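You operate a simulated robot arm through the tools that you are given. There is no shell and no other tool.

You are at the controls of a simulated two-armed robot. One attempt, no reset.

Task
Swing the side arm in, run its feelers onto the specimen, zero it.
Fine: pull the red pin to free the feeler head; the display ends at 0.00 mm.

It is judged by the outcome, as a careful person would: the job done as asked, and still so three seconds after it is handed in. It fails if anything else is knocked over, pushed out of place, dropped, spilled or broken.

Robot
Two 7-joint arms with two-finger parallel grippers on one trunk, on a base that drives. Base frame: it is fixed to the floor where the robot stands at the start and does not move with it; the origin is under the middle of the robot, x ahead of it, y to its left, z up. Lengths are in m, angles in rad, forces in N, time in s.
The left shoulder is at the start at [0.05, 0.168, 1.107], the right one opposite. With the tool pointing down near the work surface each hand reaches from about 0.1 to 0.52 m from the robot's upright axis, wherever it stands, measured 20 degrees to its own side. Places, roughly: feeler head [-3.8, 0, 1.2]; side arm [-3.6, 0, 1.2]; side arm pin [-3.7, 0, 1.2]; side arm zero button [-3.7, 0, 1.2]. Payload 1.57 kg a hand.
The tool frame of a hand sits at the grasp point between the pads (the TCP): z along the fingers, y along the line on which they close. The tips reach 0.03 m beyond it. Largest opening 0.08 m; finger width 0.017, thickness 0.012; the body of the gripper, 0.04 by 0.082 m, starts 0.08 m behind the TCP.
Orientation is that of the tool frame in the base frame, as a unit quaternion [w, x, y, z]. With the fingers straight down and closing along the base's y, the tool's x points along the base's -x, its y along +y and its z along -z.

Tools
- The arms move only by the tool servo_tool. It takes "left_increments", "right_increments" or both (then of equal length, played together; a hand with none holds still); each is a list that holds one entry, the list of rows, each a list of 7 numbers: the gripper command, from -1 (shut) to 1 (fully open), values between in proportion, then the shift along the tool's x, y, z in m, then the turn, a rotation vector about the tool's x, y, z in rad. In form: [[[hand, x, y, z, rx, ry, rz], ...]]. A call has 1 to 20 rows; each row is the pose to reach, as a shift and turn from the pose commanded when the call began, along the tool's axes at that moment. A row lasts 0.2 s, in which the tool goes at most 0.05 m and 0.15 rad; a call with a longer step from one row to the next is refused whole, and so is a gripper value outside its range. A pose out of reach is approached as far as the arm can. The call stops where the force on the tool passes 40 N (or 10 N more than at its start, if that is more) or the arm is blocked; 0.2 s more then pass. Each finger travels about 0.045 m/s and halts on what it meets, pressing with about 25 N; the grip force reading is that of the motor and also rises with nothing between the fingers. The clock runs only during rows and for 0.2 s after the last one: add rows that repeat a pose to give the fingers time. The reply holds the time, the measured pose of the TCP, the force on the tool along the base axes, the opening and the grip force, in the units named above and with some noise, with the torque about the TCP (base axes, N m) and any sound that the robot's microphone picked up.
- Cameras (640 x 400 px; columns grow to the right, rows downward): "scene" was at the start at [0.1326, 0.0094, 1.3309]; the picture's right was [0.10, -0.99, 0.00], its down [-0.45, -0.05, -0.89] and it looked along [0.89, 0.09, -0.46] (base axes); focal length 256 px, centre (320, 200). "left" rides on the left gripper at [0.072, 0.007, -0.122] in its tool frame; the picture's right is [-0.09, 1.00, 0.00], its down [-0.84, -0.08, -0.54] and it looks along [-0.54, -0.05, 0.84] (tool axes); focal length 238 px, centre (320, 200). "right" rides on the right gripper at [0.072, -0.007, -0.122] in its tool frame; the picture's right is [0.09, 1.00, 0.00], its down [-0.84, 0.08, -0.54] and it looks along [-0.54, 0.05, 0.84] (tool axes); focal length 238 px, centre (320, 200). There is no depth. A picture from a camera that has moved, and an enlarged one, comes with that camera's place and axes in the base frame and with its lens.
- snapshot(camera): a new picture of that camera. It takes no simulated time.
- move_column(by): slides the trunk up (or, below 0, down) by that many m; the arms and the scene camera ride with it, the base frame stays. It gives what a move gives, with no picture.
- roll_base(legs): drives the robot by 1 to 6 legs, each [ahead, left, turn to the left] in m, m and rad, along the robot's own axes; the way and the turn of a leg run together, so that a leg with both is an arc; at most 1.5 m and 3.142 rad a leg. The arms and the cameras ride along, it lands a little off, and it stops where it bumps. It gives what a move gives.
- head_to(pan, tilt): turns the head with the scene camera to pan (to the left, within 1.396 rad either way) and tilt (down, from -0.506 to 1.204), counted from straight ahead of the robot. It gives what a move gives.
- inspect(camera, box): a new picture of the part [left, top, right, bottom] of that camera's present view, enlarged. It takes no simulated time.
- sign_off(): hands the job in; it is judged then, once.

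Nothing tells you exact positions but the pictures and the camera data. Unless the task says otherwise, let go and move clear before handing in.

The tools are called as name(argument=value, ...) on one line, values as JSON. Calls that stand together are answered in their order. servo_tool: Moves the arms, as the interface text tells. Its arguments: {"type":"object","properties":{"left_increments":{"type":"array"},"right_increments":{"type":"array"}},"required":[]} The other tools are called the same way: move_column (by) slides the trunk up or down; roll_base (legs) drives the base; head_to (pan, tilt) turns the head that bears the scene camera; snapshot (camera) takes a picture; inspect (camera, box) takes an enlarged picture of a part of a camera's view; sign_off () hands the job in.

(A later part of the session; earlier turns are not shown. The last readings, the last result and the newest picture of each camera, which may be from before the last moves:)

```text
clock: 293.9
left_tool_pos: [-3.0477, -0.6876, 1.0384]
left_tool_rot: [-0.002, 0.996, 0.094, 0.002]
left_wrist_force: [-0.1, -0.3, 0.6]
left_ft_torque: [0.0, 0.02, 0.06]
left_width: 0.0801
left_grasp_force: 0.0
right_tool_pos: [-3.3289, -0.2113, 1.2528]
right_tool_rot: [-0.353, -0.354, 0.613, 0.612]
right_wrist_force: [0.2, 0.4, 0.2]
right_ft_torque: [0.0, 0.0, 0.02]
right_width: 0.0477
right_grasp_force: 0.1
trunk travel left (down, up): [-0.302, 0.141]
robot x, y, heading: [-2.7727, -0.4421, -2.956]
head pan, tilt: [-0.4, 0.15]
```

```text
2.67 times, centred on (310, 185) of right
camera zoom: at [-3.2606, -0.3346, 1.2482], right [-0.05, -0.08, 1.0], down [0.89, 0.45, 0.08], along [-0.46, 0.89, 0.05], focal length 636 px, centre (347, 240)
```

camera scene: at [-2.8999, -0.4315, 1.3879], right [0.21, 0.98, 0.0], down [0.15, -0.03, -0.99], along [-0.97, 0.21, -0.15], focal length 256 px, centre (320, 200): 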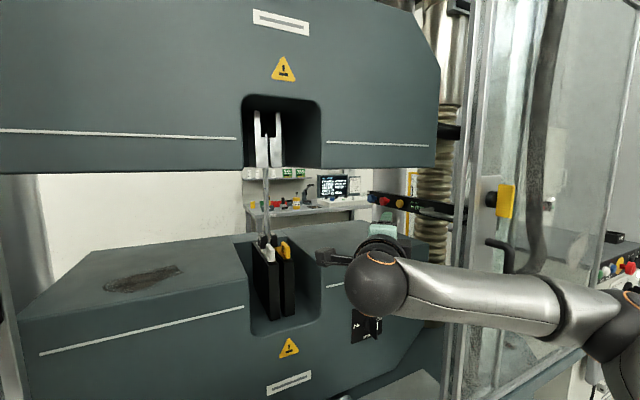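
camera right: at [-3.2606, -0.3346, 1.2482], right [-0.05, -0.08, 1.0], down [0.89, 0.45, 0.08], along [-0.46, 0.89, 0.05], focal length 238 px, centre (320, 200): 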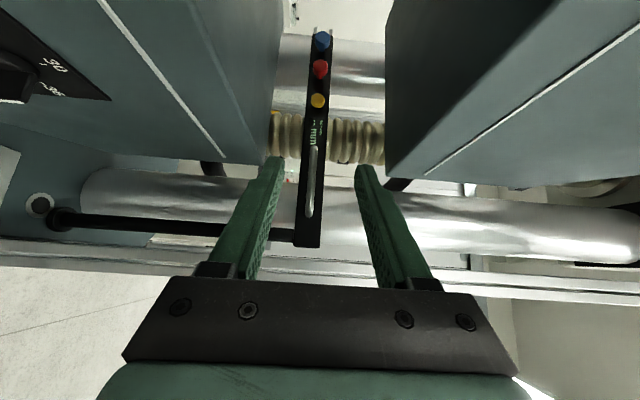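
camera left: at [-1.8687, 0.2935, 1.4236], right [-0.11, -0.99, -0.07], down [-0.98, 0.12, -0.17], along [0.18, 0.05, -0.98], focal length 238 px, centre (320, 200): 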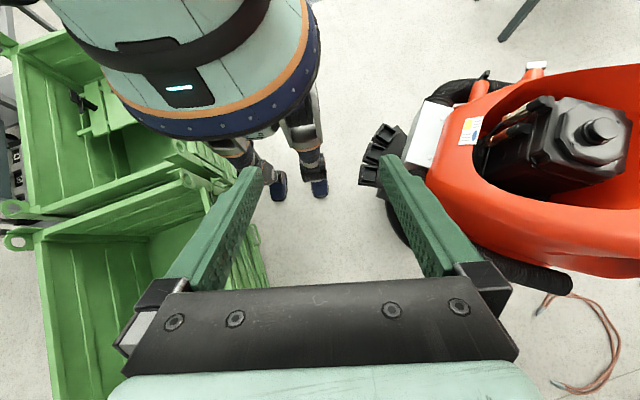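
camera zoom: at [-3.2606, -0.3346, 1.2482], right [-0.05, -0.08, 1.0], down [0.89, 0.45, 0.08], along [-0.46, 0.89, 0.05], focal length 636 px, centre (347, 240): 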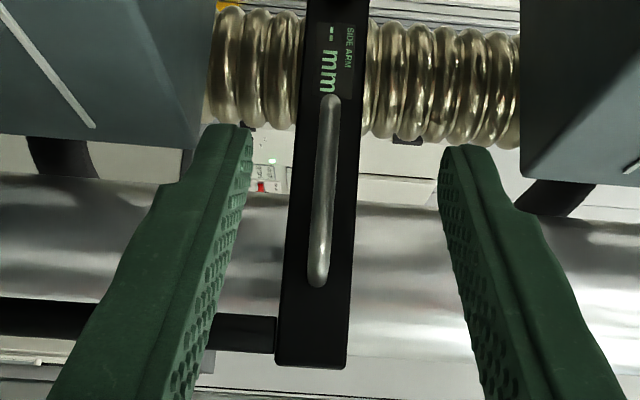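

The feeler head slides on the bar's end (two prongs); the red pin locks it, blue moves it, yellow zeroes. Pivot post ≈(-3.41,0.10); handle spans ≈(-3.54,0.00) to (-3.42,0.04) at z 1.25. I'll move the right hand to a pre-grasp through the gap.

servo_tool(right_increments=[[[0.1, -0.012, 0.002, 0.036, 0.028, -0.07, 0], [0.1, -0.023, 0.004, 0.072, 0.056, -0.14, 0], [0.1, -0.035, 0.007, 0.108, 0.084, -0.21, 0], [0.1, -0.047, 0.009, 0.144, 0.112, -0.28, 0], [0.1, -0.0586, 0.011, 0.18, 0.14, -0.349, 0]]])

snapshot(camera="right")

snapshot(camera="scene")

```text
clock: 295.1
left_tool_pos: [-3.0492, -0.6882, 1.0385]
left_tool_rot: [-0.002, 0.996, 0.094, 0.002]
left_wrist_force: [1.0, 0.8, 0.2]
left_ft_torque: [-0.03, -0.01, -0.02]
left_width: 0.0803
left_grasp_force: 0.1
right_tool_pos: [-3.4588, -0.0715, 1.2655]
right_tool_rot: [-0.216, -0.268, 0.706, 0.619]
right_wrist_force: [-0.2, 0.7, 0.8]
right_ft_torque: [0.03, 0.0, -0.02]
right_width: 0.0439
right_grasp_force: 0.0
trunk travel left (down, up): [-0.302, 0.141]
robot x, y, heading: [-2.7724, -0.4465, -2.954]
head pan, tilt: [-0.4, 0.15]
```

```text
taken
camera right: at [-3.4354, -0.2109, 1.2747], right [-0.18, 0.03, 0.98], down [0.98, 0.14, 0.17], along [-0.13, 0.99, -0.05], focal length 238 px, centre (320, 200)
```

right: 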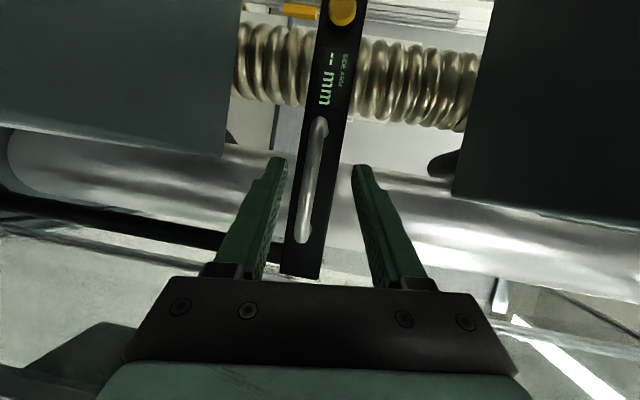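

```text
taken
camera scene: at [-2.9001, -0.4316, 1.3879], right [0.21, 0.98, 0.0], down [0.15, -0.03, -0.99], along [-0.97, 0.21, -0.15], focal length 256 px, centre (320, 200)
```

scene: 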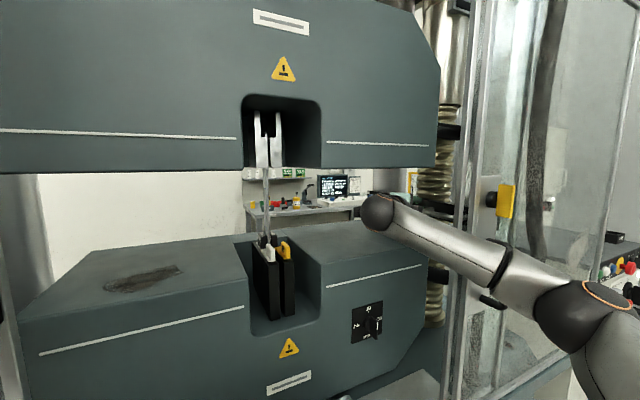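

Alignment looks good: the handle rod sits between the open fingers. I'll advance and grip it.

servo_tool(right_increments=[[[0.1, -0.002, -0.001, 0.03, 0, 0, 0], [0.1, -0.003, -0.001, 0.06, 0, 0, 0], [0.1, -0.0038, -0.0017, 0.085, 0, 0, 0]]])

snapshot(camera="right")

```text
clock: 295.9
left_tool_pos: [-3.048, -0.6865, 1.0379]
left_tool_rot: [-0.002, 0.996, 0.094, 0.001]
left_wrist_force: [0.3, 0.3, -0.6]
left_ft_torque: [0.0, -0.02, -0.04]
left_width: 0.0798
left_grasp_force: 0.0
right_tool_pos: [-3.5092, -0.0037, 1.2509]
right_tool_rot: [-0.217, -0.268, 0.706, 0.619]
right_wrist_force: [-0.8, 0.1, 1.0]
right_ft_torque: [0.0, -0.01, 0.03]
right_width: 0.0439
right_grasp_force: 0.0
trunk travel left (down, up): [-0.302, 0.141]
robot x, y, heading: [-2.772, -0.4416, -2.959]
head pan, tilt: [-0.4, 0.15]
```

```text
taken
camera right: at [-3.4856, -0.1428, 1.2606], right [-0.18, 0.03, 0.98], down [0.98, 0.14, 0.17], along [-0.13, 0.99, -0.05], focal length 238 px, centre (320, 200)
```

right: 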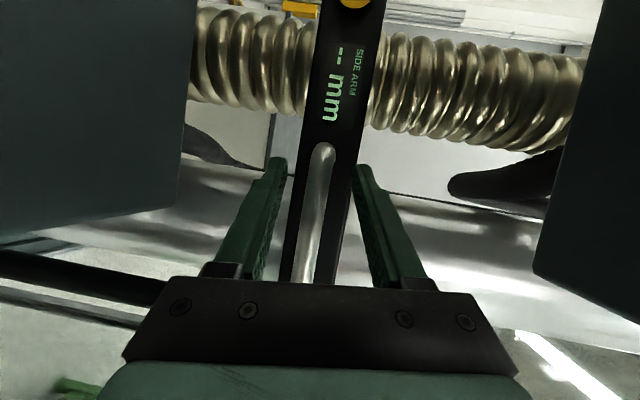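

servo_tool(right_increments=[[[-1, 0, 0, 0, 0, 0, 0], [-1, 0, 0, 0, 0, 0, 0], [-1, 0, 0, 0, 0, 0, 0], [-1, 0, 0, 0, 0, 0, 0]]])

snapshot(camera="right")

```text
clock: 296.9
left_tool_pos: [-3.0483, -0.6876, 1.0374]
left_tool_rot: [-0.001, 0.996, 0.094, 0.002]
left_wrist_force: [0.6, -0.4, 0.3]
left_ft_torque: [-0.05, 0.0, 0.03]
left_width: 0.0799
left_grasp_force: 0.1
right_tool_pos: [-3.5092, -0.0045, 1.2503]
right_tool_rot: [-0.218, -0.267, 0.705, 0.619]
right_wrist_force: [-0.8, 1.8, -1.4]
right_ft_torque: [0.47, 1.13, 0.1]
right_width: 0.0186
right_grasp_force: 32.8
trunk travel left (down, up): [-0.302, 0.141]
robot x, y, heading: [-2.7739, -0.4442, -2.955]
head pan, tilt: [-0.4, 0.15]
```

```text
taken
camera right: at [-3.4854, -0.1431, 1.2607], right [-0.18, 0.03, 0.98], down [0.98, 0.14, 0.17], along [-0.13, 0.99, -0.05], focal length 238 px, centre (320, 200)
```

right: 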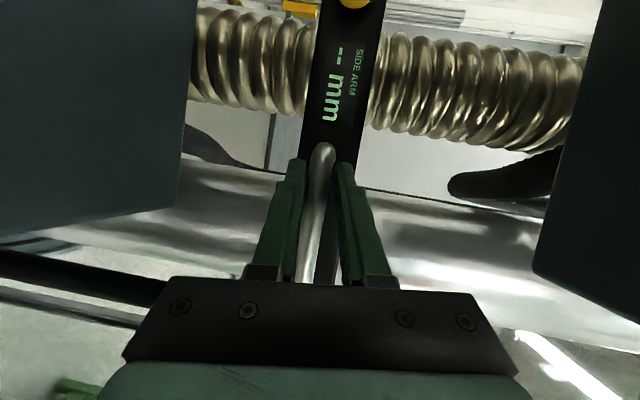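

Gripped. I'll swing it a first 15° along the arc about the post, watching the force.

servo_tool(right_increments=[[[-1, -0.0008, -0.0013, -0.0095, 0, 0, 0], [-1, -0.0016, -0.0027, -0.0191, 0, 0, 0], [-1, -0.0036, -0.0041, -0.0285, 0, 0, 0], [-1, -0.0056, -0.0055, -0.0377, 0, 0, 0]]])

snapshot(camera="right")

snapshot(camera="scene")

```text
clock: 297.9
left_tool_pos: [-3.048, -0.6871, 1.0378]
left_tool_rot: [-0.001, 0.996, 0.094, 0.002]
left_wrist_force: [-0.2, -0.4, 0.5]
left_ft_torque: [0.0, 0.03, -0.01]
left_width: 0.0799
left_grasp_force: 0.0
right_tool_pos: [-3.4797, -0.0288, 1.2501]
right_tool_rot: [-0.216, -0.268, 0.707, 0.618]
right_wrist_force: [-3.8, 3.6, -3.0]
right_ft_torque: [-0.31, 0.57, 0.75]
right_width: 0.0144
right_grasp_force: 31.3
trunk travel left (down, up): [-0.302, 0.141]
robot x, y, heading: [-2.771, -0.4445, -2.956]
head pan, tilt: [-0.4, 0.15]
```

```text
taken
camera right: at [-3.4569, -0.1679, 1.26], right [-0.18, 0.03, 0.98], down [0.97, 0.14, 0.18], along [-0.13, 0.99, -0.06], focal length 238 px, centre (320, 200)
```

right: 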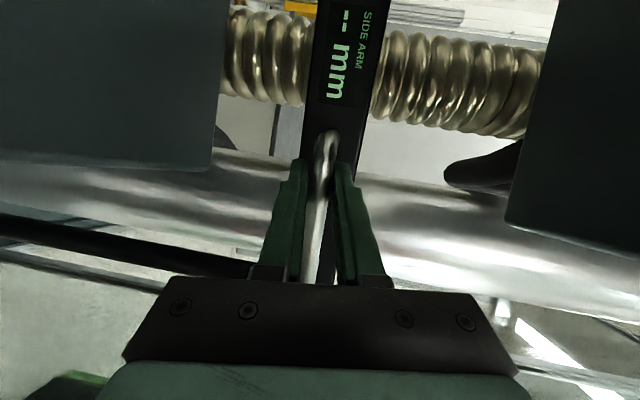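

```text
taken
camera scene: at [-2.9006, -0.4307, 1.3878], right [0.21, 0.98, 0.0], down [0.15, -0.03, -0.99], along [-0.97, 0.21, -0.15], focal length 256 px, centre (320, 200)
```

scene: 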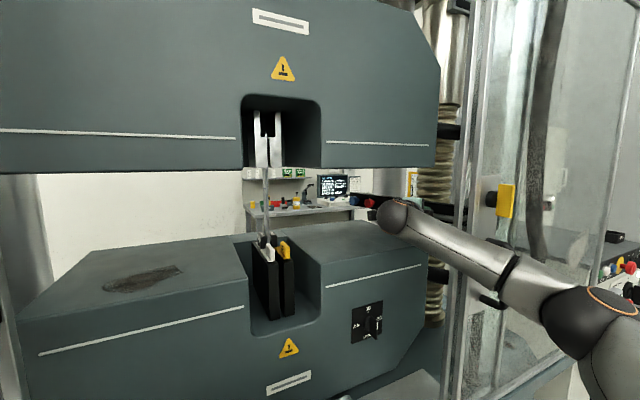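

servo_tool(right_increments=[[[-1, -0.0033, -0.0014, -0.009, 0, 0, 0], [-1, -0.007, -0.0027, -0.018, 0, 0, 0], [-1, -0.011, -0.004, -0.0267, 0, 0, 0], [-1, -0.0153, -0.0053, -0.0349, 0, 0, 0]]])

snapshot(camera="right")

inspect(camera="scene", box=[220, 110, 500, 300])

```text
clock: 298.9
left_tool_pos: [-3.0494, -0.6883, 1.0375]
left_tool_rot: [-0.001, 0.996, 0.093, 0.002]
left_wrist_force: [0.1, -0.6, 0.1]
left_ft_torque: [0.01, 0.01, 0.0]
left_width: 0.08
left_grasp_force: 0.0
right_tool_pos: [-3.4461, -0.0472, 1.2499]
right_tool_rot: [-0.216, -0.27, 0.707, 0.618]
right_wrist_force: [-5.1, -0.7, -8.0]
right_ft_torque: [-0.49, 0.45, 0.72]
right_width: 0.0142
right_grasp_force: 30.2
trunk travel left (down, up): [-0.302, 0.141]
robot x, y, heading: [-2.7681, -0.4452, -2.954]
head pan, tilt: [-0.4, 0.15]
```

```text
taken
camera right: at [-3.4228, -0.1869, 1.2604], right [-0.18, 0.03, 0.98], down [0.97, 0.14, 0.18], along [-0.13, 0.99, -0.06], focal length 238 px, centre (320, 200)
```

right: 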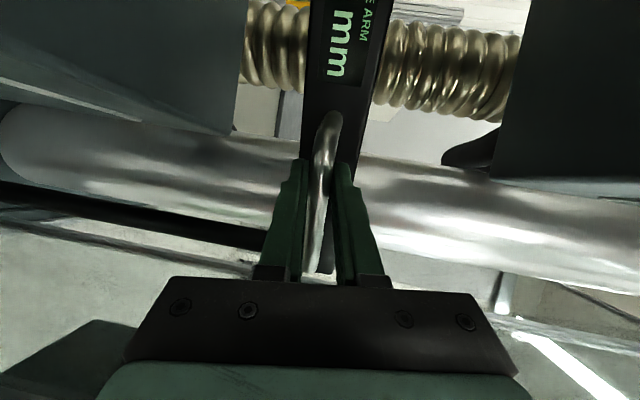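

```text
2.11 times, centred on (360, 205) of scene
camera zoom: at [-2.9016, -0.4312, 1.3877], right [0.21, 0.98, 0.0], down [0.15, -0.03, -0.99], along [-0.97, 0.21, -0.15], focal length 538 px, centre (236, 190)
```

zoom: 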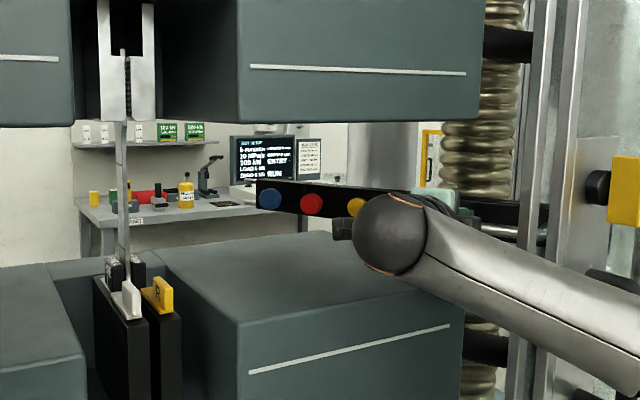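

servo_tool(right_increments=[[[-1, -0.006, -0.0013, -0.0077, 0, 0, 0], [-1, -0.012, -0.0025, -0.0152, 0, 0, 0], [-1, -0.018, -0.0037, -0.0226, 0, 0, 0], [-1, -0.0239, -0.0049, -0.0298, 0, 0, 0]]])

inspect(camera="scene", box=[220, 110, 500, 300])

```text
clock: 299.9
left_tool_pos: [-3.0491, -0.6889, 1.0374]
left_tool_rot: [-0.002, 0.996, 0.094, 0.001]
left_wrist_force: [-0.3, 0.1, -0.2]
left_ft_torque: [0.01, 0.06, 0.01]
left_width: 0.0801
left_grasp_force: 0.0
right_tool_pos: [-3.4072, -0.0561, 1.2508]
right_tool_rot: [-0.215, -0.268, 0.706, 0.619]
right_wrist_force: [-6.3, -2.0, -3.5]
right_ft_torque: [0.27, -0.26, 0.98]
right_width: 0.014
right_grasp_force: 30.4
trunk travel left (down, up): [-0.302, 0.141]
robot x, y, heading: [-2.7678, -0.442, -2.953]
head pan, tilt: [-0.4, 0.15]
```

```text
2.11 times, centred on (360, 205) of scene
camera zoom: at [-2.9013, -0.4318, 1.3878], right [0.21, 0.98, 0.0], down [0.15, -0.03, -0.99], along [-0.97, 0.21, -0.15], focal length 538 px, centre (236, 190)
```

zoom: 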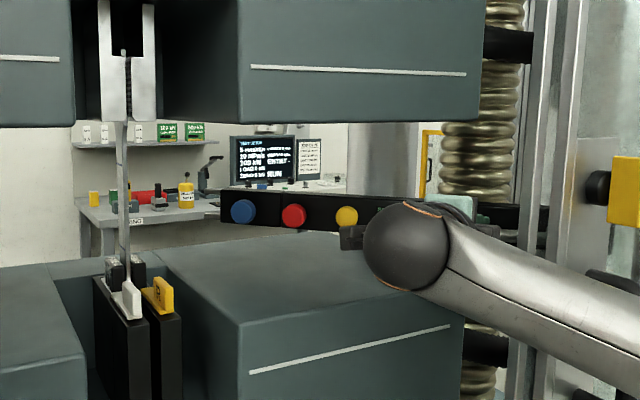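

servo_tool(right_increments=[[[-1, -0.0077, -0.001, -0.006, 0, 0, 0], [-1, -0.0155, -0.002, -0.012, 0, 0, 0], [-1, -0.0232, -0.003, -0.0175, 0, 0, 0], [-1, -0.0309, -0.004, -0.0226, 0, 0, 0]]])

inspect(camera="scene", box=[220, 110, 500, 300])

snapshot(camera="right")

```text
clock: 300.9
left_tool_pos: [-3.0482, -0.688, 1.0381]
left_tool_rot: [-0.002, 0.996, 0.093, 0.001]
left_wrist_force: [-1.0, 0.1, -1.2]
left_ft_torque: [0.0, -0.02, -0.05]
left_width: 0.08
left_grasp_force: 0.0
right_tool_pos: [-3.3686, -0.0507, 1.2506]
right_tool_rot: [-0.216, -0.268, 0.707, 0.618]
right_wrist_force: [5.3, -7.9, -11.2]
right_ft_torque: [0.31, -0.29, 0.84]
right_width: 0.0144
right_grasp_force: 30.4
trunk travel left (down, up): [-0.302, 0.141]
robot x, y, heading: [-2.7737, -0.4489, -2.955]
head pan, tilt: [-0.4, 0.15]
```

```text
2.11 times, centred on (360, 205) of scene
camera zoom: at [-2.8997, -0.4321, 1.3878], right [0.21, 0.98, 0.0], down [0.15, -0.03, -0.99], along [-0.97, 0.21, -0.15], focal length 538 px, centre (236, 190)
```

zoom: 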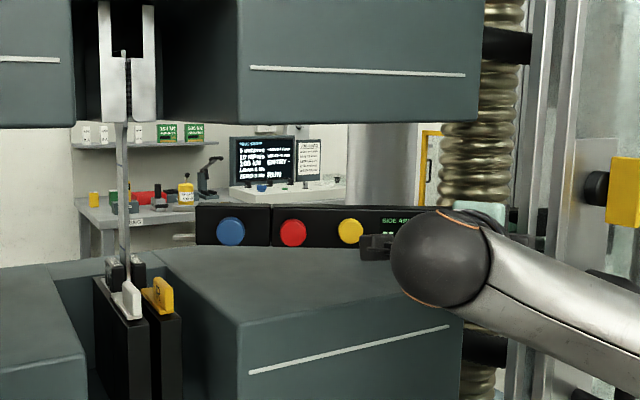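

```text
taken
camera right: at [-3.3451, -0.1912, 1.2609], right [-0.18, 0.03, 0.98], down [0.97, 0.13, 0.18], along [-0.13, 0.99, -0.06], focal length 238 px, centre (320, 200)
```

right: 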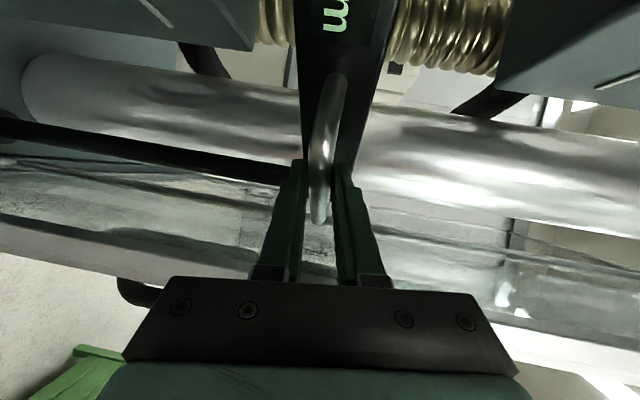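

The bar now points toward the specimen. I'll zoom to check alignment of the feelers with the specimen and the display.

inspect(camera="scene", box=[250, 170, 350, 240])

inspect(camera="scene", box=[330, 190, 430, 260])

```text
5.71 times, centred on (300, 205) of scene
camera zoom: at [-2.8997, -0.4321, 1.3878], right [0.21, 0.98, 0.0], down [0.15, -0.03, -0.99], along [-0.97, 0.21, -0.15], focal length 1461 px, centre (434, 171)
```

zoom: 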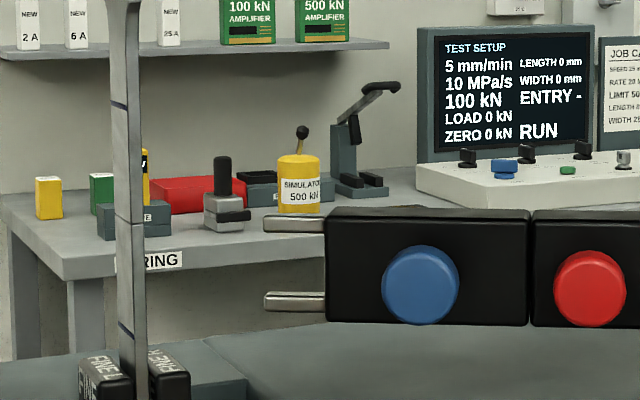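

```text
5.71 times, centred on (380, 225) of scene
camera zoom: at [-2.8997, -0.4321, 1.3878], right [0.21, 0.98, 0.0], down [0.15, -0.03, -0.99], along [-0.97, 0.21, -0.15], focal length 1461 px, centre (-23, 57)
```

zoom: 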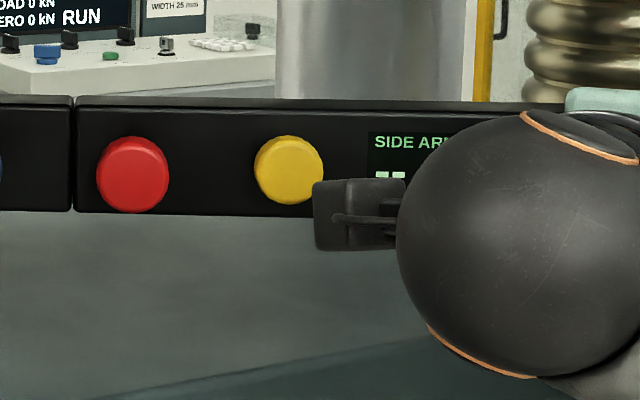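

servo_tool(right_increments=[[[-1, -0.0034, -0.0003, -0.0018, 0, 0, 0], [-1, -0.0068, -0.0007, -0.0037, 0, 0, 0], [-1, -0.0068, -0.0007, -0.0037, 0, 0, 0]]])

inspect(camera="scene", box=[250, 170, 350, 240])

```text
clock: 301.7
left_tool_pos: [-3.0488, -0.6879, 1.0372]
left_tool_rot: [-0.002, 0.996, 0.094, 0.002]
left_wrist_force: [-0.2, 0.6, 0.0]
left_ft_torque: [0.01, 0.01, -0.03]
left_width: 0.0797
left_grasp_force: 0.1
right_tool_pos: [-3.363, -0.0507, 1.2507]
right_tool_rot: [-0.217, -0.268, 0.706, 0.619]
right_wrist_force: [-7.7, -2.0, -5.6]
right_ft_torque: [0.43, -0.24, 1.08]
right_width: 0.0149
right_grasp_force: 30.6
trunk travel left (down, up): [-0.302, 0.141]
robot x, y, heading: [-2.7646, -0.4452, -2.956]
head pan, tilt: [-0.4, 0.15]
```

```text
5.71 times, centred on (300, 205) of scene
camera zoom: at [-2.9018, -0.4315, 1.3878], right [0.21, 0.98, 0.0], down [0.15, -0.03, -0.99], along [-0.97, 0.21, -0.15], focal length 1461 px, centre (434, 171)
```

zoom: 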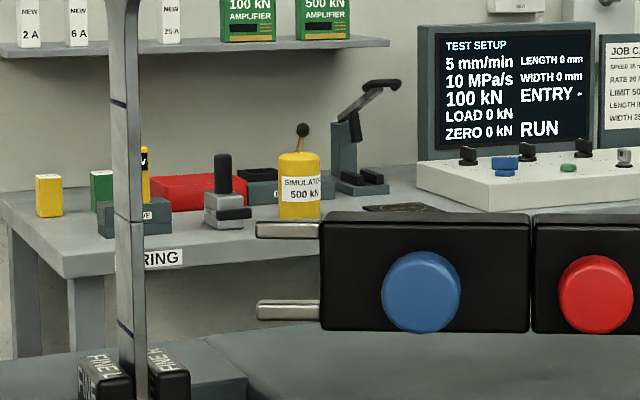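

No end stop yet. I need a second viewpoint to judge alignment, so I'll bring the left hand's camera up to view the feelers and specimen from the left.

servo_tool(left_increments=[[[0, -0.01, 0, -0.02, 0, -0.143, 0], [0, -0.02, 0, -0.04, 0, -0.286, 0], [0, -0.03, 0, -0.06, 0, -0.428, 0], [0, -0.04, 0, -0.085, 0, -0.571, 0], [0, -0.05, 0, -0.105, 0, -0.714, 0], [0, -0.06, 0, -0.125, 0, -0.857, 0], [0, -0.07, 0, -0.145, 0, -1.0, 0], [0, -0.08, 0, -0.17, 0, -1.142, 0], [0, -0.09, 0, -0.19, 0, -1.285, 0], [0, -0.1, 0, -0.21, 0, -1.428, 0], [0, -0.11, 0, -0.23, 0, -1.571, 0]]])

snapshot(camera="left")

```text
clock: 303.7
left_tool_pos: [-3.1299, -0.7052, 1.2115]
left_tool_rot: [0.057, 0.821, 0.072, -0.563]
left_wrist_force: [6.8, 1.7, -2.3]
left_ft_torque: [0.12, -0.04, 0.17]
left_width: 0.0396
left_grasp_force: 0.1
right_tool_pos: [-3.3607, -0.0514, 1.2511]
right_tool_rot: [-0.217, -0.269, 0.705, 0.619]
right_wrist_force: [1.8, -0.1, -2.2]
right_ft_torque: [0.7, -0.19, -0.11]
right_width: 0.015
right_grasp_force: 30.7
trunk travel left (down, up): [-0.302, 0.141]
robot x, y, heading: [-2.7716, -0.4453, -2.952]
head pan, tilt: [-0.4, 0.15]
stopped in row 9 (left hand): the force on the tool passed its limit at 77 N (the readings are from after the stop); the commanded pose is now the measured one
```

```text
taken
camera left: at [-2.9904, -0.6865, 1.1872], right [0.15, -0.98, 0.1], down [0.19, 0.13, 0.97], along [-0.97, -0.13, 0.2], focal length 238 px, centre (320, 200)
```

left: 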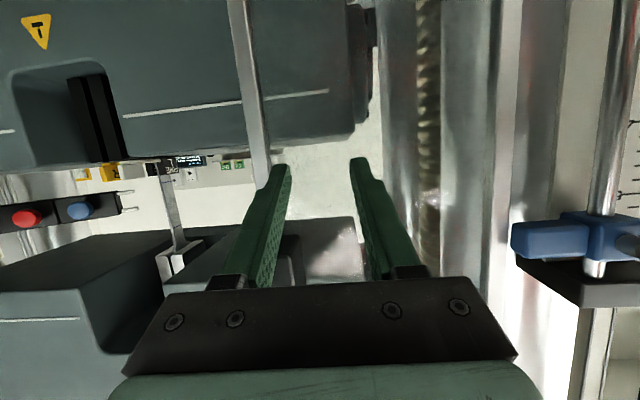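

The left hand touched the left door's frame and stopped. I'll back it off immediately and check that nothing moved.

servo_tool(left_increments=[[[0, 0, 0, -0.03, 0, 0, 0], [0, 0, 0, -0.06, 0, 0, 0]]])

head_to(pan=0.0, tilt=0.2)

snapshot(camera="scene")

snapshot(camera="left")

```text
clock: 304.3
left_tool_pos: [-3.0804, -0.6938, 1.2435]
left_tool_rot: [0.058, 0.821, 0.073, -0.563]
left_wrist_force: [-0.4, 0.2, -0.4]
left_ft_torque: [-0.03, 0.02, -0.02]
left_width: 0.0399
left_grasp_force: 0.1
left hand out of reach, approached as far as the arm can: row 1, 2
right_tool_pos: [-3.361, -0.0507, 1.2511]
right_tool_rot: [-0.217, -0.269, 0.705, 0.619]
right_wrist_force: [6.4, -0.8, -3.0]
right_ft_torque: [0.64, -0.26, -0.61]
right_width: 0.0147
right_grasp_force: 30.5
trunk travel left (down, up): [-0.302, 0.141]
robot x, y, heading: [-2.7701, -0.44, -2.953]
head pan, tilt: [-0.4, 0.15]
```

```text
clock: 305.1
left_tool_pos: [-3.0798, -0.6936, 1.2438]
left_tool_rot: [0.056, 0.821, 0.071, -0.564]
left_wrist_force: [0.2, 0.7, -1.2]
left_ft_torque: [0.01, 0.03, -0.02]
left_width: 0.0402
left_grasp_force: 0.0
right_tool_pos: [-3.3601, -0.0514, 1.2513]
right_tool_rot: [-0.217, -0.269, 0.706, 0.618]
right_wrist_force: [8.4, -1.7, -6.9]
right_ft_torque: [0.68, -0.25, -0.7]
right_width: 0.0149
right_grasp_force: 30.7
trunk travel left (down, up): [-0.302, 0.141]
robot x, y, heading: [-2.7706, -0.4447, -2.953]
head pan, tilt: [0.0, 0.201]
```

```text
taken
camera scene: at [-2.8996, -0.4684, 1.3833], right [-0.19, 0.98, 0.0], down [0.2, 0.04, -0.98], along [-0.96, -0.18, -0.2], focal length 256 px, centre (320, 200)
```

scene: 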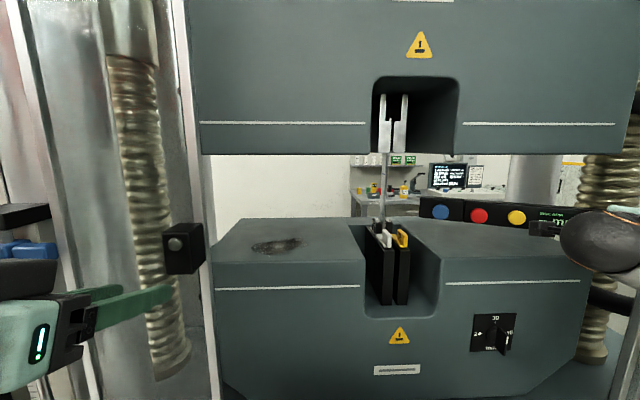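

```text
taken
camera left: at [-2.9414, -0.6748, 1.2207], right [0.15, -0.98, 0.1], down [0.19, 0.13, 0.97], along [-0.97, -0.13, 0.2], focal length 238 px, centre (320, 200)
```

left: 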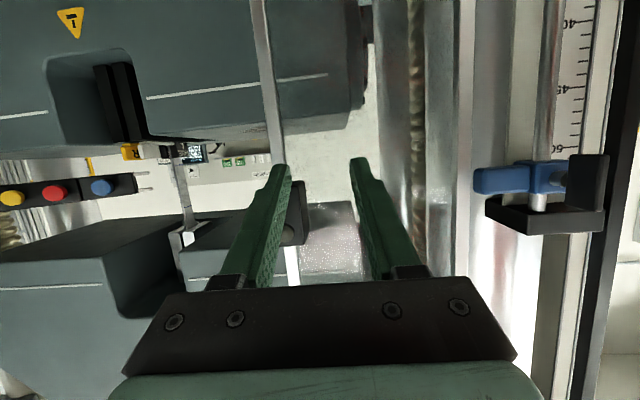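

inspect(camera="left", box=[80, 130, 220, 230])

inspect(camera="scene", box=[360, 170, 480, 250])

```text
4.00 times, centred on (150, 180) of left
camera zoom: at [-2.9414, -0.6748, 1.2207], right [0.15, -0.98, 0.1], down [0.19, 0.13, 0.97], along [-0.97, -0.13, 0.2], focal length 953 px, centre (1000, 280)
```

zoom: 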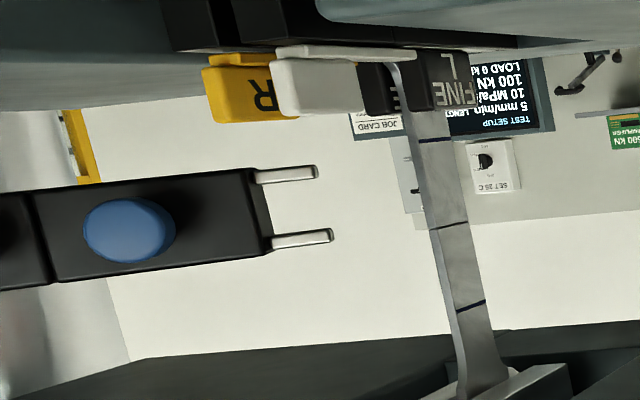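

```text
5.00 times, centred on (420, 210) of scene
camera zoom: at [-2.8996, -0.4684, 1.3833], right [-0.19, 0.98, 0.0], down [0.2, 0.04, -0.98], along [-0.96, -0.18, -0.2], focal length 1278 px, centre (-180, 150)
```

zoom: 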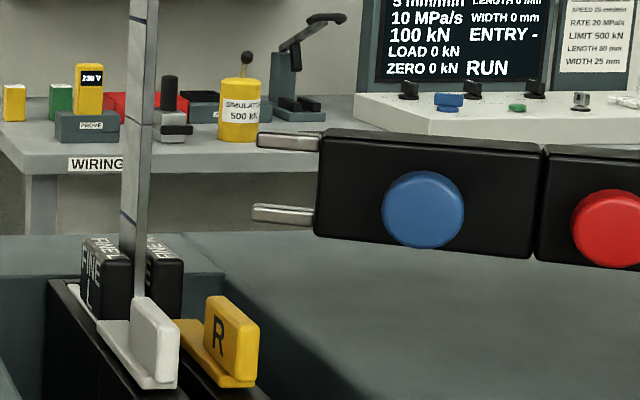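

Both views give the tips at ≈(-3.538,-0.372) and the specimen at ≈(-3.56,-0.425), so the arm is swung about 1° too far. I'll ease it back slightly, then re-measure.

servo_tool(right_increments=[[[-1, 0.0022, 0.0002, 0.0012, 0, 0, 0], [-1, 0.0044, 0.0005, 0.0024, 0, 0, 0], [-1, 0.0044, 0.0005, 0.0024, 0, 0, 0]]])

inspect(camera="left", box=[80, 130, 220, 230])

inspect(camera="scene", box=[360, 170, 480, 250])

```text
clock: 305.9
left_tool_pos: [-3.08, -0.6938, 1.2441]
left_tool_rot: [0.056, 0.821, 0.071, -0.563]
left_wrist_force: [0.2, -0.3, -0.6]
left_ft_torque: [-0.03, 0.02, -0.01]
left_width: 0.0398
left_grasp_force: 0.1
right_tool_pos: [-3.3663, -0.0518, 1.25]
right_tool_rot: [-0.216, -0.268, 0.707, 0.618]
right_wrist_force: [16.1, -4.5, -12.5]
right_ft_torque: [0.56, -0.37, -0.74]
right_width: 0.0144
right_grasp_force: 30.5
trunk travel left (down, up): [-0.302, 0.141]
robot x, y, heading: [-2.7717, -0.444, -2.951]
head pan, tilt: [0.0, 0.201]
```

```text
4.00 times, centred on (150, 180) of left
camera zoom: at [-2.9406, -0.6748, 1.2209], right [0.15, -0.98, 0.1], down [0.19, 0.13, 0.97], along [-0.97, -0.13, 0.2], focal length 953 px, centre (1000, 280)
```

zoom: 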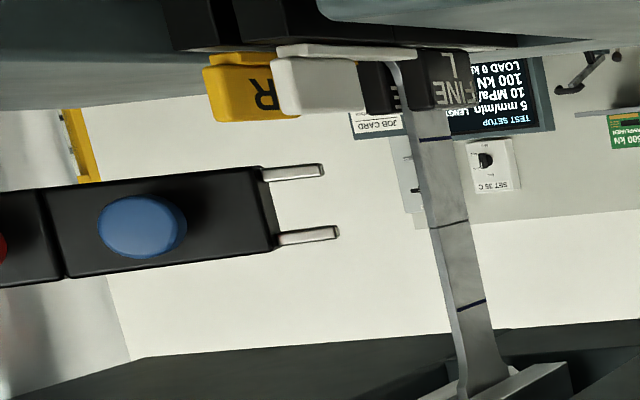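

```text
5.00 times, centred on (420, 210) of scene
camera zoom: at [-2.8989, -0.4684, 1.3834], right [-0.19, 0.98, 0.0], down [0.19, 0.04, -0.98], along [-0.96, -0.18, -0.2], focal length 1278 px, centre (-180, 150)
```

zoom: 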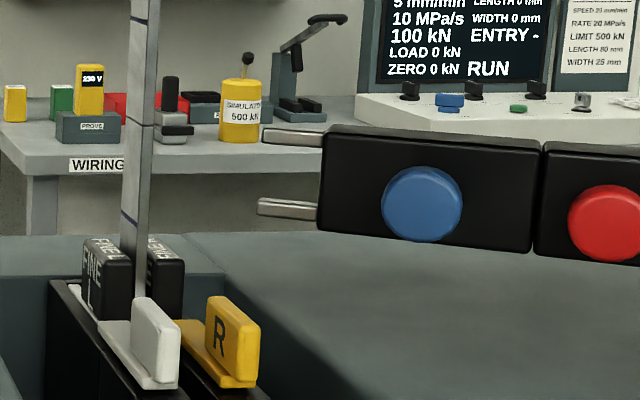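

servo_tool(right_increments=[[[-1, -0.0018, -0.0002, -0.001, 0, 0, 0], [-1, -0.0036, -0.0003, -0.002, 0, 0, 0], [-1, -0.0036, -0.0003, -0.002, 0, 0, 0]]])

inspect(camera="left", box=[80, 130, 220, 230])

inspect(camera="scene", box=[360, 170, 480, 250])

```text
clock: 306.7
left_tool_pos: [-3.0816, -0.6928, 1.244]
left_tool_rot: [0.058, 0.821, 0.072, -0.563]
left_wrist_force: [-0.2, 0.0, 0.5]
left_ft_torque: [0.02, 0.0, 0.0]
left_width: 0.0401
left_grasp_force: 0.1
right_tool_pos: [-3.3641, -0.0506, 1.2513]
right_tool_rot: [-0.218, -0.271, 0.705, 0.618]
right_wrist_force: [1.6, 1.0, -7.8]
right_ft_torque: [0.39, -0.26, 1.04]
right_width: 0.0146
right_grasp_force: 30.1
trunk travel left (down, up): [-0.302, 0.141]
robot x, y, heading: [-2.7724, -0.4375, -2.952]
head pan, tilt: [0.0, 0.201]
```

```text
4.00 times, centred on (150, 180) of left
camera zoom: at [-2.9425, -0.6742, 1.2208], right [0.15, -0.98, 0.1], down [0.18, 0.13, 0.97], along [-0.97, -0.13, 0.2], focal length 953 px, centre (1000, 280)
```

zoom: 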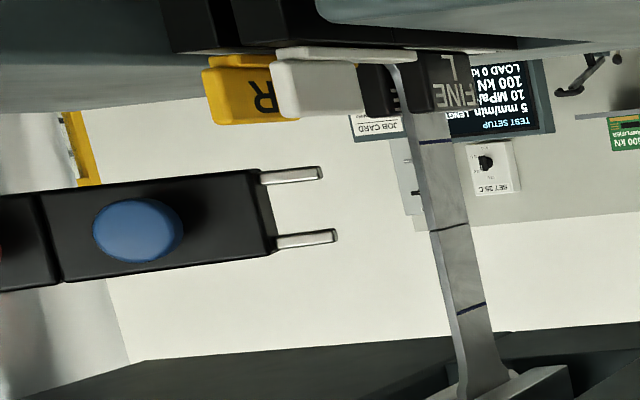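

```text
5.00 times, centred on (420, 210) of scene
camera zoom: at [-2.9012, -0.4678, 1.3832], right [-0.19, 0.98, 0.0], down [0.2, 0.04, -0.98], along [-0.96, -0.18, -0.2], focal length 1278 px, centre (-180, 150)
```

zoom: 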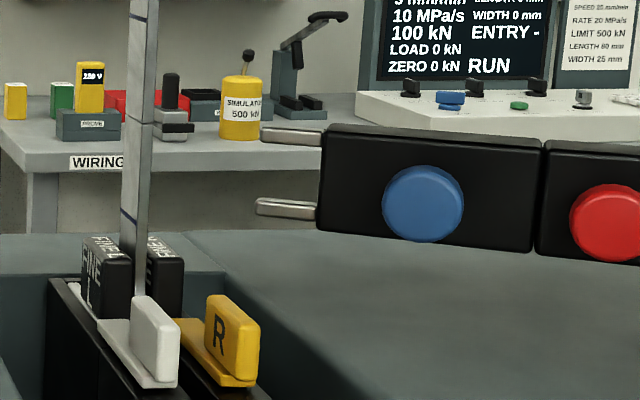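

servo_tool(right_increments=[[[-1, -0.001, 0, -0.0006, 0, 0, 0], [-1, -0.0018, 0, -0.001, 0, 0, 0], [-1, -0.0018, 0, -0.001, 0, 0, 0]]])

inspect(camera="left", box=[80, 130, 220, 230])

inspect(camera="scene", box=[360, 170, 480, 250])

```text
clock: 307.5
left_tool_pos: [-3.0812, -0.6929, 1.2431]
left_tool_rot: [0.058, 0.822, 0.073, -0.562]
left_wrist_force: [0.3, 0.5, -0.7]
left_ft_torque: [0.01, 0.01, -0.03]
left_width: 0.0402
left_grasp_force: 0.0
right_tool_pos: [-3.3625, -0.0506, 1.2506]
right_tool_rot: [-0.219, -0.269, 0.705, 0.619]
right_wrist_force: [-4.5, 0.1, -4.1]
right_ft_torque: [0.41, -0.19, 1.09]
right_width: 0.0146
right_grasp_force: 30.8
trunk travel left (down, up): [-0.302, 0.141]
robot x, y, heading: [-2.7729, -0.4457, -2.954]
head pan, tilt: [0.0, 0.201]
```

```text
4.00 times, centred on (150, 180) of left
camera zoom: at [-2.9428, -0.6747, 1.2207], right [0.15, -0.98, 0.1], down [0.18, 0.13, 0.97], along [-0.97, -0.13, 0.2], focal length 953 px, centre (1000, 280)
```

zoom: 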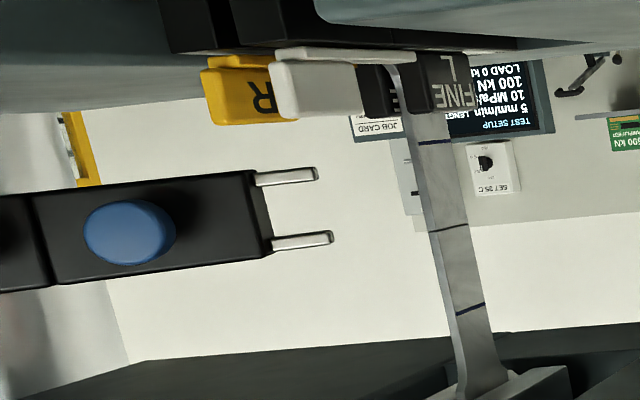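

```text
5.00 times, centred on (420, 210) of scene
camera zoom: at [-2.9015, -0.4683, 1.3832], right [-0.19, 0.98, 0.0], down [0.2, 0.04, -0.98], along [-0.96, -0.18, -0.2], focal length 1278 px, centre (-180, 150)
```

zoom: 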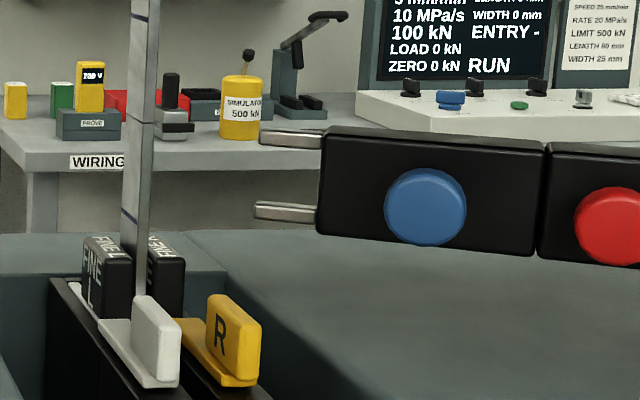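

Tip line now meets the specimen centre (≈-3.561). I'll release the handle, back out and confirm the arm stays put.

servo_tool(right_increments=[[[0.1, 0, 0, 0, 0, 0, 0], [0.1, 0, 0, 0, 0, 0, 0], [0.1, 0, 0, 0, 0, 0, 0], [0.1, 0, 0, -0.03, 0, 0, 0], [0.1, 0, 0, -0.06, 0, 0, 0], [0.1, 0, 0, -0.09, 0, 0, 0]]])

inspect(camera="left", box=[80, 130, 220, 230])

snapshot(camera="scene")

snapshot(camera="right")

```text
clock: 308.9
left_tool_pos: [-3.0813, -0.6947, 1.2429]
left_tool_rot: [0.057, 0.821, 0.073, -0.563]
left_wrist_force: [-0.2, -0.5, 0.8]
left_ft_torque: [0.02, -0.02, 0.01]
left_width: 0.0399
left_grasp_force: 0.0
right_tool_pos: [-3.302, -0.1198, 1.2641]
right_tool_rot: [-0.217, -0.269, 0.706, 0.618]
right_wrist_force: [0.7, 0.0, 0.3]
right_ft_torque: [0.02, -0.03, -0.02]
right_width: 0.044
right_grasp_force: 0.0
trunk travel left (down, up): [-0.302, 0.141]
robot x, y, heading: [-2.7722, -0.443, -2.95]
head pan, tilt: [0.0, 0.201]
```

```text
4.00 times, centred on (150, 180) of left
camera zoom: at [-2.9415, -0.6753, 1.2207], right [0.15, -0.98, 0.1], down [0.19, 0.13, 0.97], along [-0.97, -0.13, 0.2], focal length 953 px, centre (1000, 280)
```

zoom: 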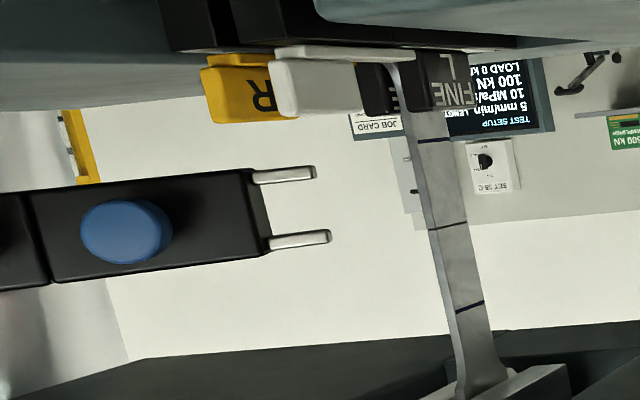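

```text
taken
camera scene: at [-2.9, -0.469, 1.3833], right [-0.19, 0.98, 0.0], down [0.2, 0.04, -0.98], along [-0.96, -0.18, -0.2], focal length 256 px, centre (320, 200)
```

scene: 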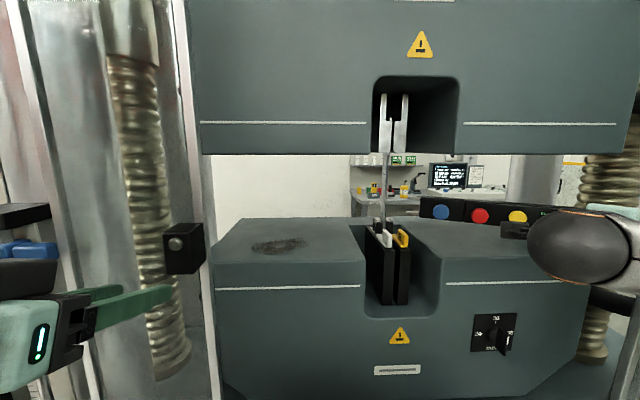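

```text
taken
camera right: at [-3.2786, -0.2594, 1.2734], right [-0.18, 0.03, 0.98], down [0.97, 0.14, 0.17], along [-0.13, 0.99, -0.05], focal length 238 px, centre (320, 200)
```

right: 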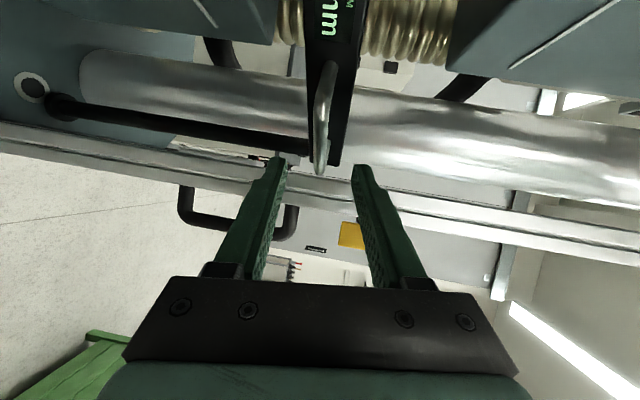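

The arm stays in place. Now I'll move the right hand in front of the red pin, pointing square at the bar's face.

servo_tool(right_increments=[[[0.1, 0.0315, -0.0034, -0.0102, -0.028, 0.118, -0.008], [0.1, 0.063, -0.0069, -0.0203, -0.056, 0.236, -0.016], [0.1, 0.0946, -0.0103, -0.0305, -0.084, 0.354, -0.025], [0.1, 0.126, -0.0138, -0.0406, -0.112, 0.472, -0.033], [0.1, 0.1577, -0.0172, -0.0508, -0.14, 0.59, -0.041]]])

snapshot(camera="right")

snapshot(camera="scene")

```text
clock: 310.1
left_tool_pos: [-3.0817, -0.6929, 1.2432]
left_tool_rot: [0.058, 0.821, 0.073, -0.563]
left_wrist_force: [-0.1, -0.9, -0.5]
left_ft_torque: [0.06, 0.01, 0.0]
left_width: 0.0399
left_grasp_force: 0.1
right_tool_pos: [-3.3906, -0.2592, 1.2508]
right_tool_rot: [-0.419, -0.435, 0.561, 0.566]
right_wrist_force: [0.9, 0.6, -0.2]
right_ft_torque: [-0.01, -0.01, 0.01]
right_width: 0.0441
right_grasp_force: 0.1
trunk travel left (down, up): [-0.302, 0.141]
robot x, y, heading: [-2.7739, -0.4426, -2.957]
head pan, tilt: [0.0, 0.201]
```

```text
taken
camera right: at [-3.293, -0.3612, 1.2445], right [-0.04, -0.11, 0.99], down [0.75, 0.66, 0.1], along [-0.67, 0.74, 0.05], focal length 238 px, centre (320, 200)
```

right: 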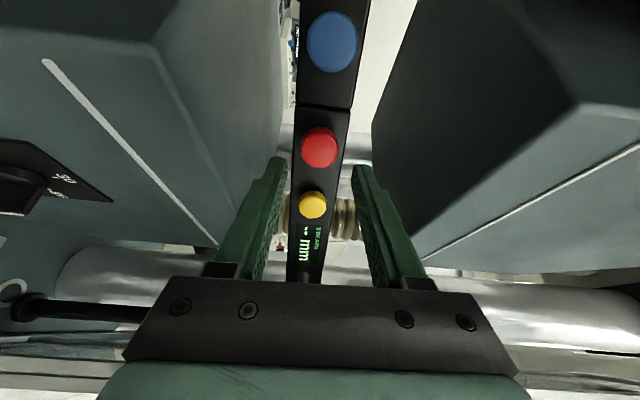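

```text
taken
camera scene: at [-2.9007, -0.4686, 1.3832], right [-0.19, 0.98, 0.0], down [0.2, 0.04, -0.98], along [-0.96, -0.18, -0.2], focal length 256 px, centre (320, 200)
```

scene: 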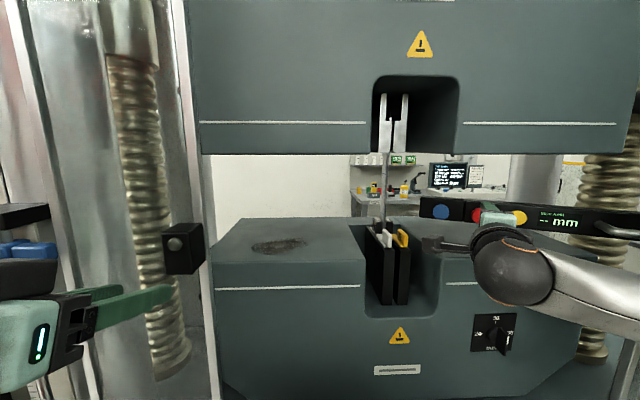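

Red pin located at ≈(-3.458,-0.244,1.250), centred between the fingers. I'll advance and grip its cap.

servo_tool(right_increments=[[[0.1, 0.002, 0, 0.025, 0, 0, 0], [0.1, 0.0037, -0.0005, 0.052, 0, 0, 0], [0.1, 0.0037, -0.0005, 0.052, 0, 0, 0]]])

snapshot(camera="right")

inspect(camera="left", box=[0, 130, 160, 250])

```text
clock: 310.9
left_tool_pos: [-3.081, -0.6932, 1.2439]
left_tool_rot: [0.058, 0.821, 0.072, -0.563]
left_wrist_force: [0.1, -0.2, 0.6]
left_ft_torque: [-0.03, -0.01, 0.05]
left_width: 0.0403
left_grasp_force: 0.0
right_tool_pos: [-3.4393, -0.2499, 1.2491]
right_tool_rot: [-0.419, -0.436, 0.561, 0.565]
right_wrist_force: [-0.1, 0.6, 0.4]
right_ft_torque: [0.03, -0.03, -0.04]
right_width: 0.0438
right_grasp_force: 0.1
trunk travel left (down, up): [-0.302, 0.141]
robot x, y, heading: [-2.7709, -0.442, -2.952]
head pan, tilt: [0.0, 0.201]
```

```text
taken
camera right: at [-3.3421, -0.352, 1.2422], right [-0.04, -0.11, 0.99], down [0.75, 0.66, 0.1], along [-0.66, 0.74, 0.05], focal length 238 px, centre (320, 200)
```

right: 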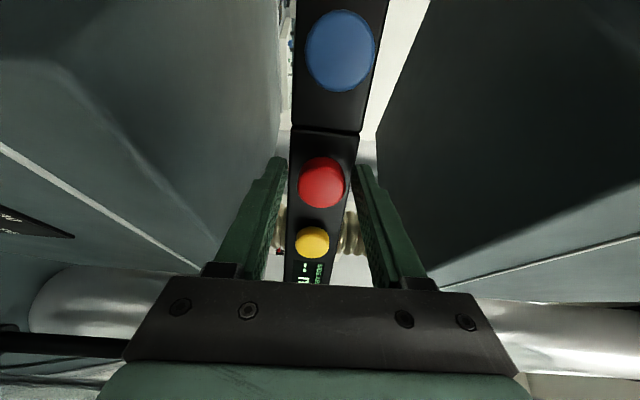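

```text
3.33 times, centred on (80, 190) of left
camera zoom: at [-2.9418, -0.6748, 1.2207], right [0.15, -0.98, 0.1], down [0.18, 0.13, 0.97], along [-0.97, -0.13, 0.2], focal length 794 px, centre (1120, 233)
```

zoom: 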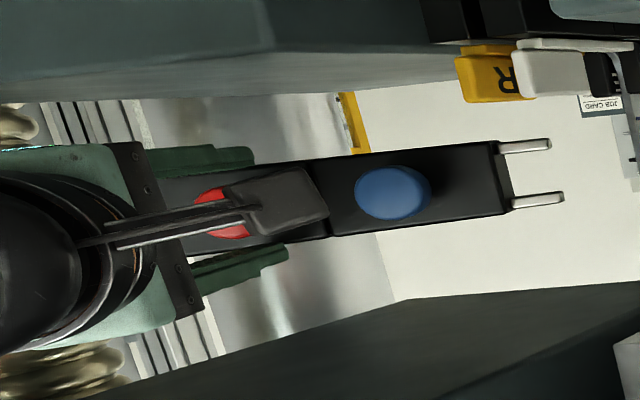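

servo_tool(right_increments=[[[-1, 0, 0, 0, 0, 0, 0], [-1, 0, 0, 0, 0, 0, 0], [-1, 0, 0, 0, 0, 0, 0], [-1, 0, 0, 0, 0, 0, 0]]])

snapshot(camera="right")

```text
clock: 311.9
left_tool_pos: [-3.0797, -0.6927, 1.2446]
left_tool_rot: [0.058, 0.821, 0.073, -0.563]
left_wrist_force: [0.4, -0.3, 0.5]
left_ft_torque: [0.0, -0.03, 0.01]
left_width: 0.0399
left_grasp_force: 0.0
right_tool_pos: [-3.4388, -0.2508, 1.2486]
right_tool_rot: [-0.42, -0.435, 0.561, 0.565]
right_wrist_force: [0.1, -1.4, 3.9]
right_ft_torque: [0.02, 0.06, 0.03]
right_width: 0.0286
right_grasp_force: 38.7
trunk travel left (down, up): [-0.302, 0.141]
robot x, y, heading: [-2.7694, -0.4445, -2.954]
head pan, tilt: [0.0, 0.201]
```

```text
taken
camera right: at [-3.3414, -0.3522, 1.2431], right [-0.04, -0.11, 0.99], down [0.75, 0.66, 0.1], along [-0.66, 0.75, 0.05], focal length 238 px, centre (320, 200)
```

right: 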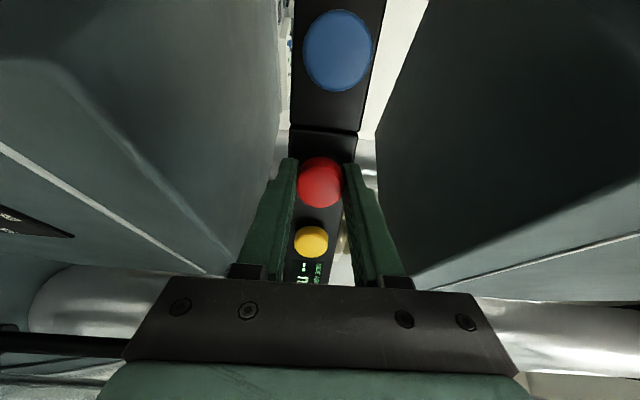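

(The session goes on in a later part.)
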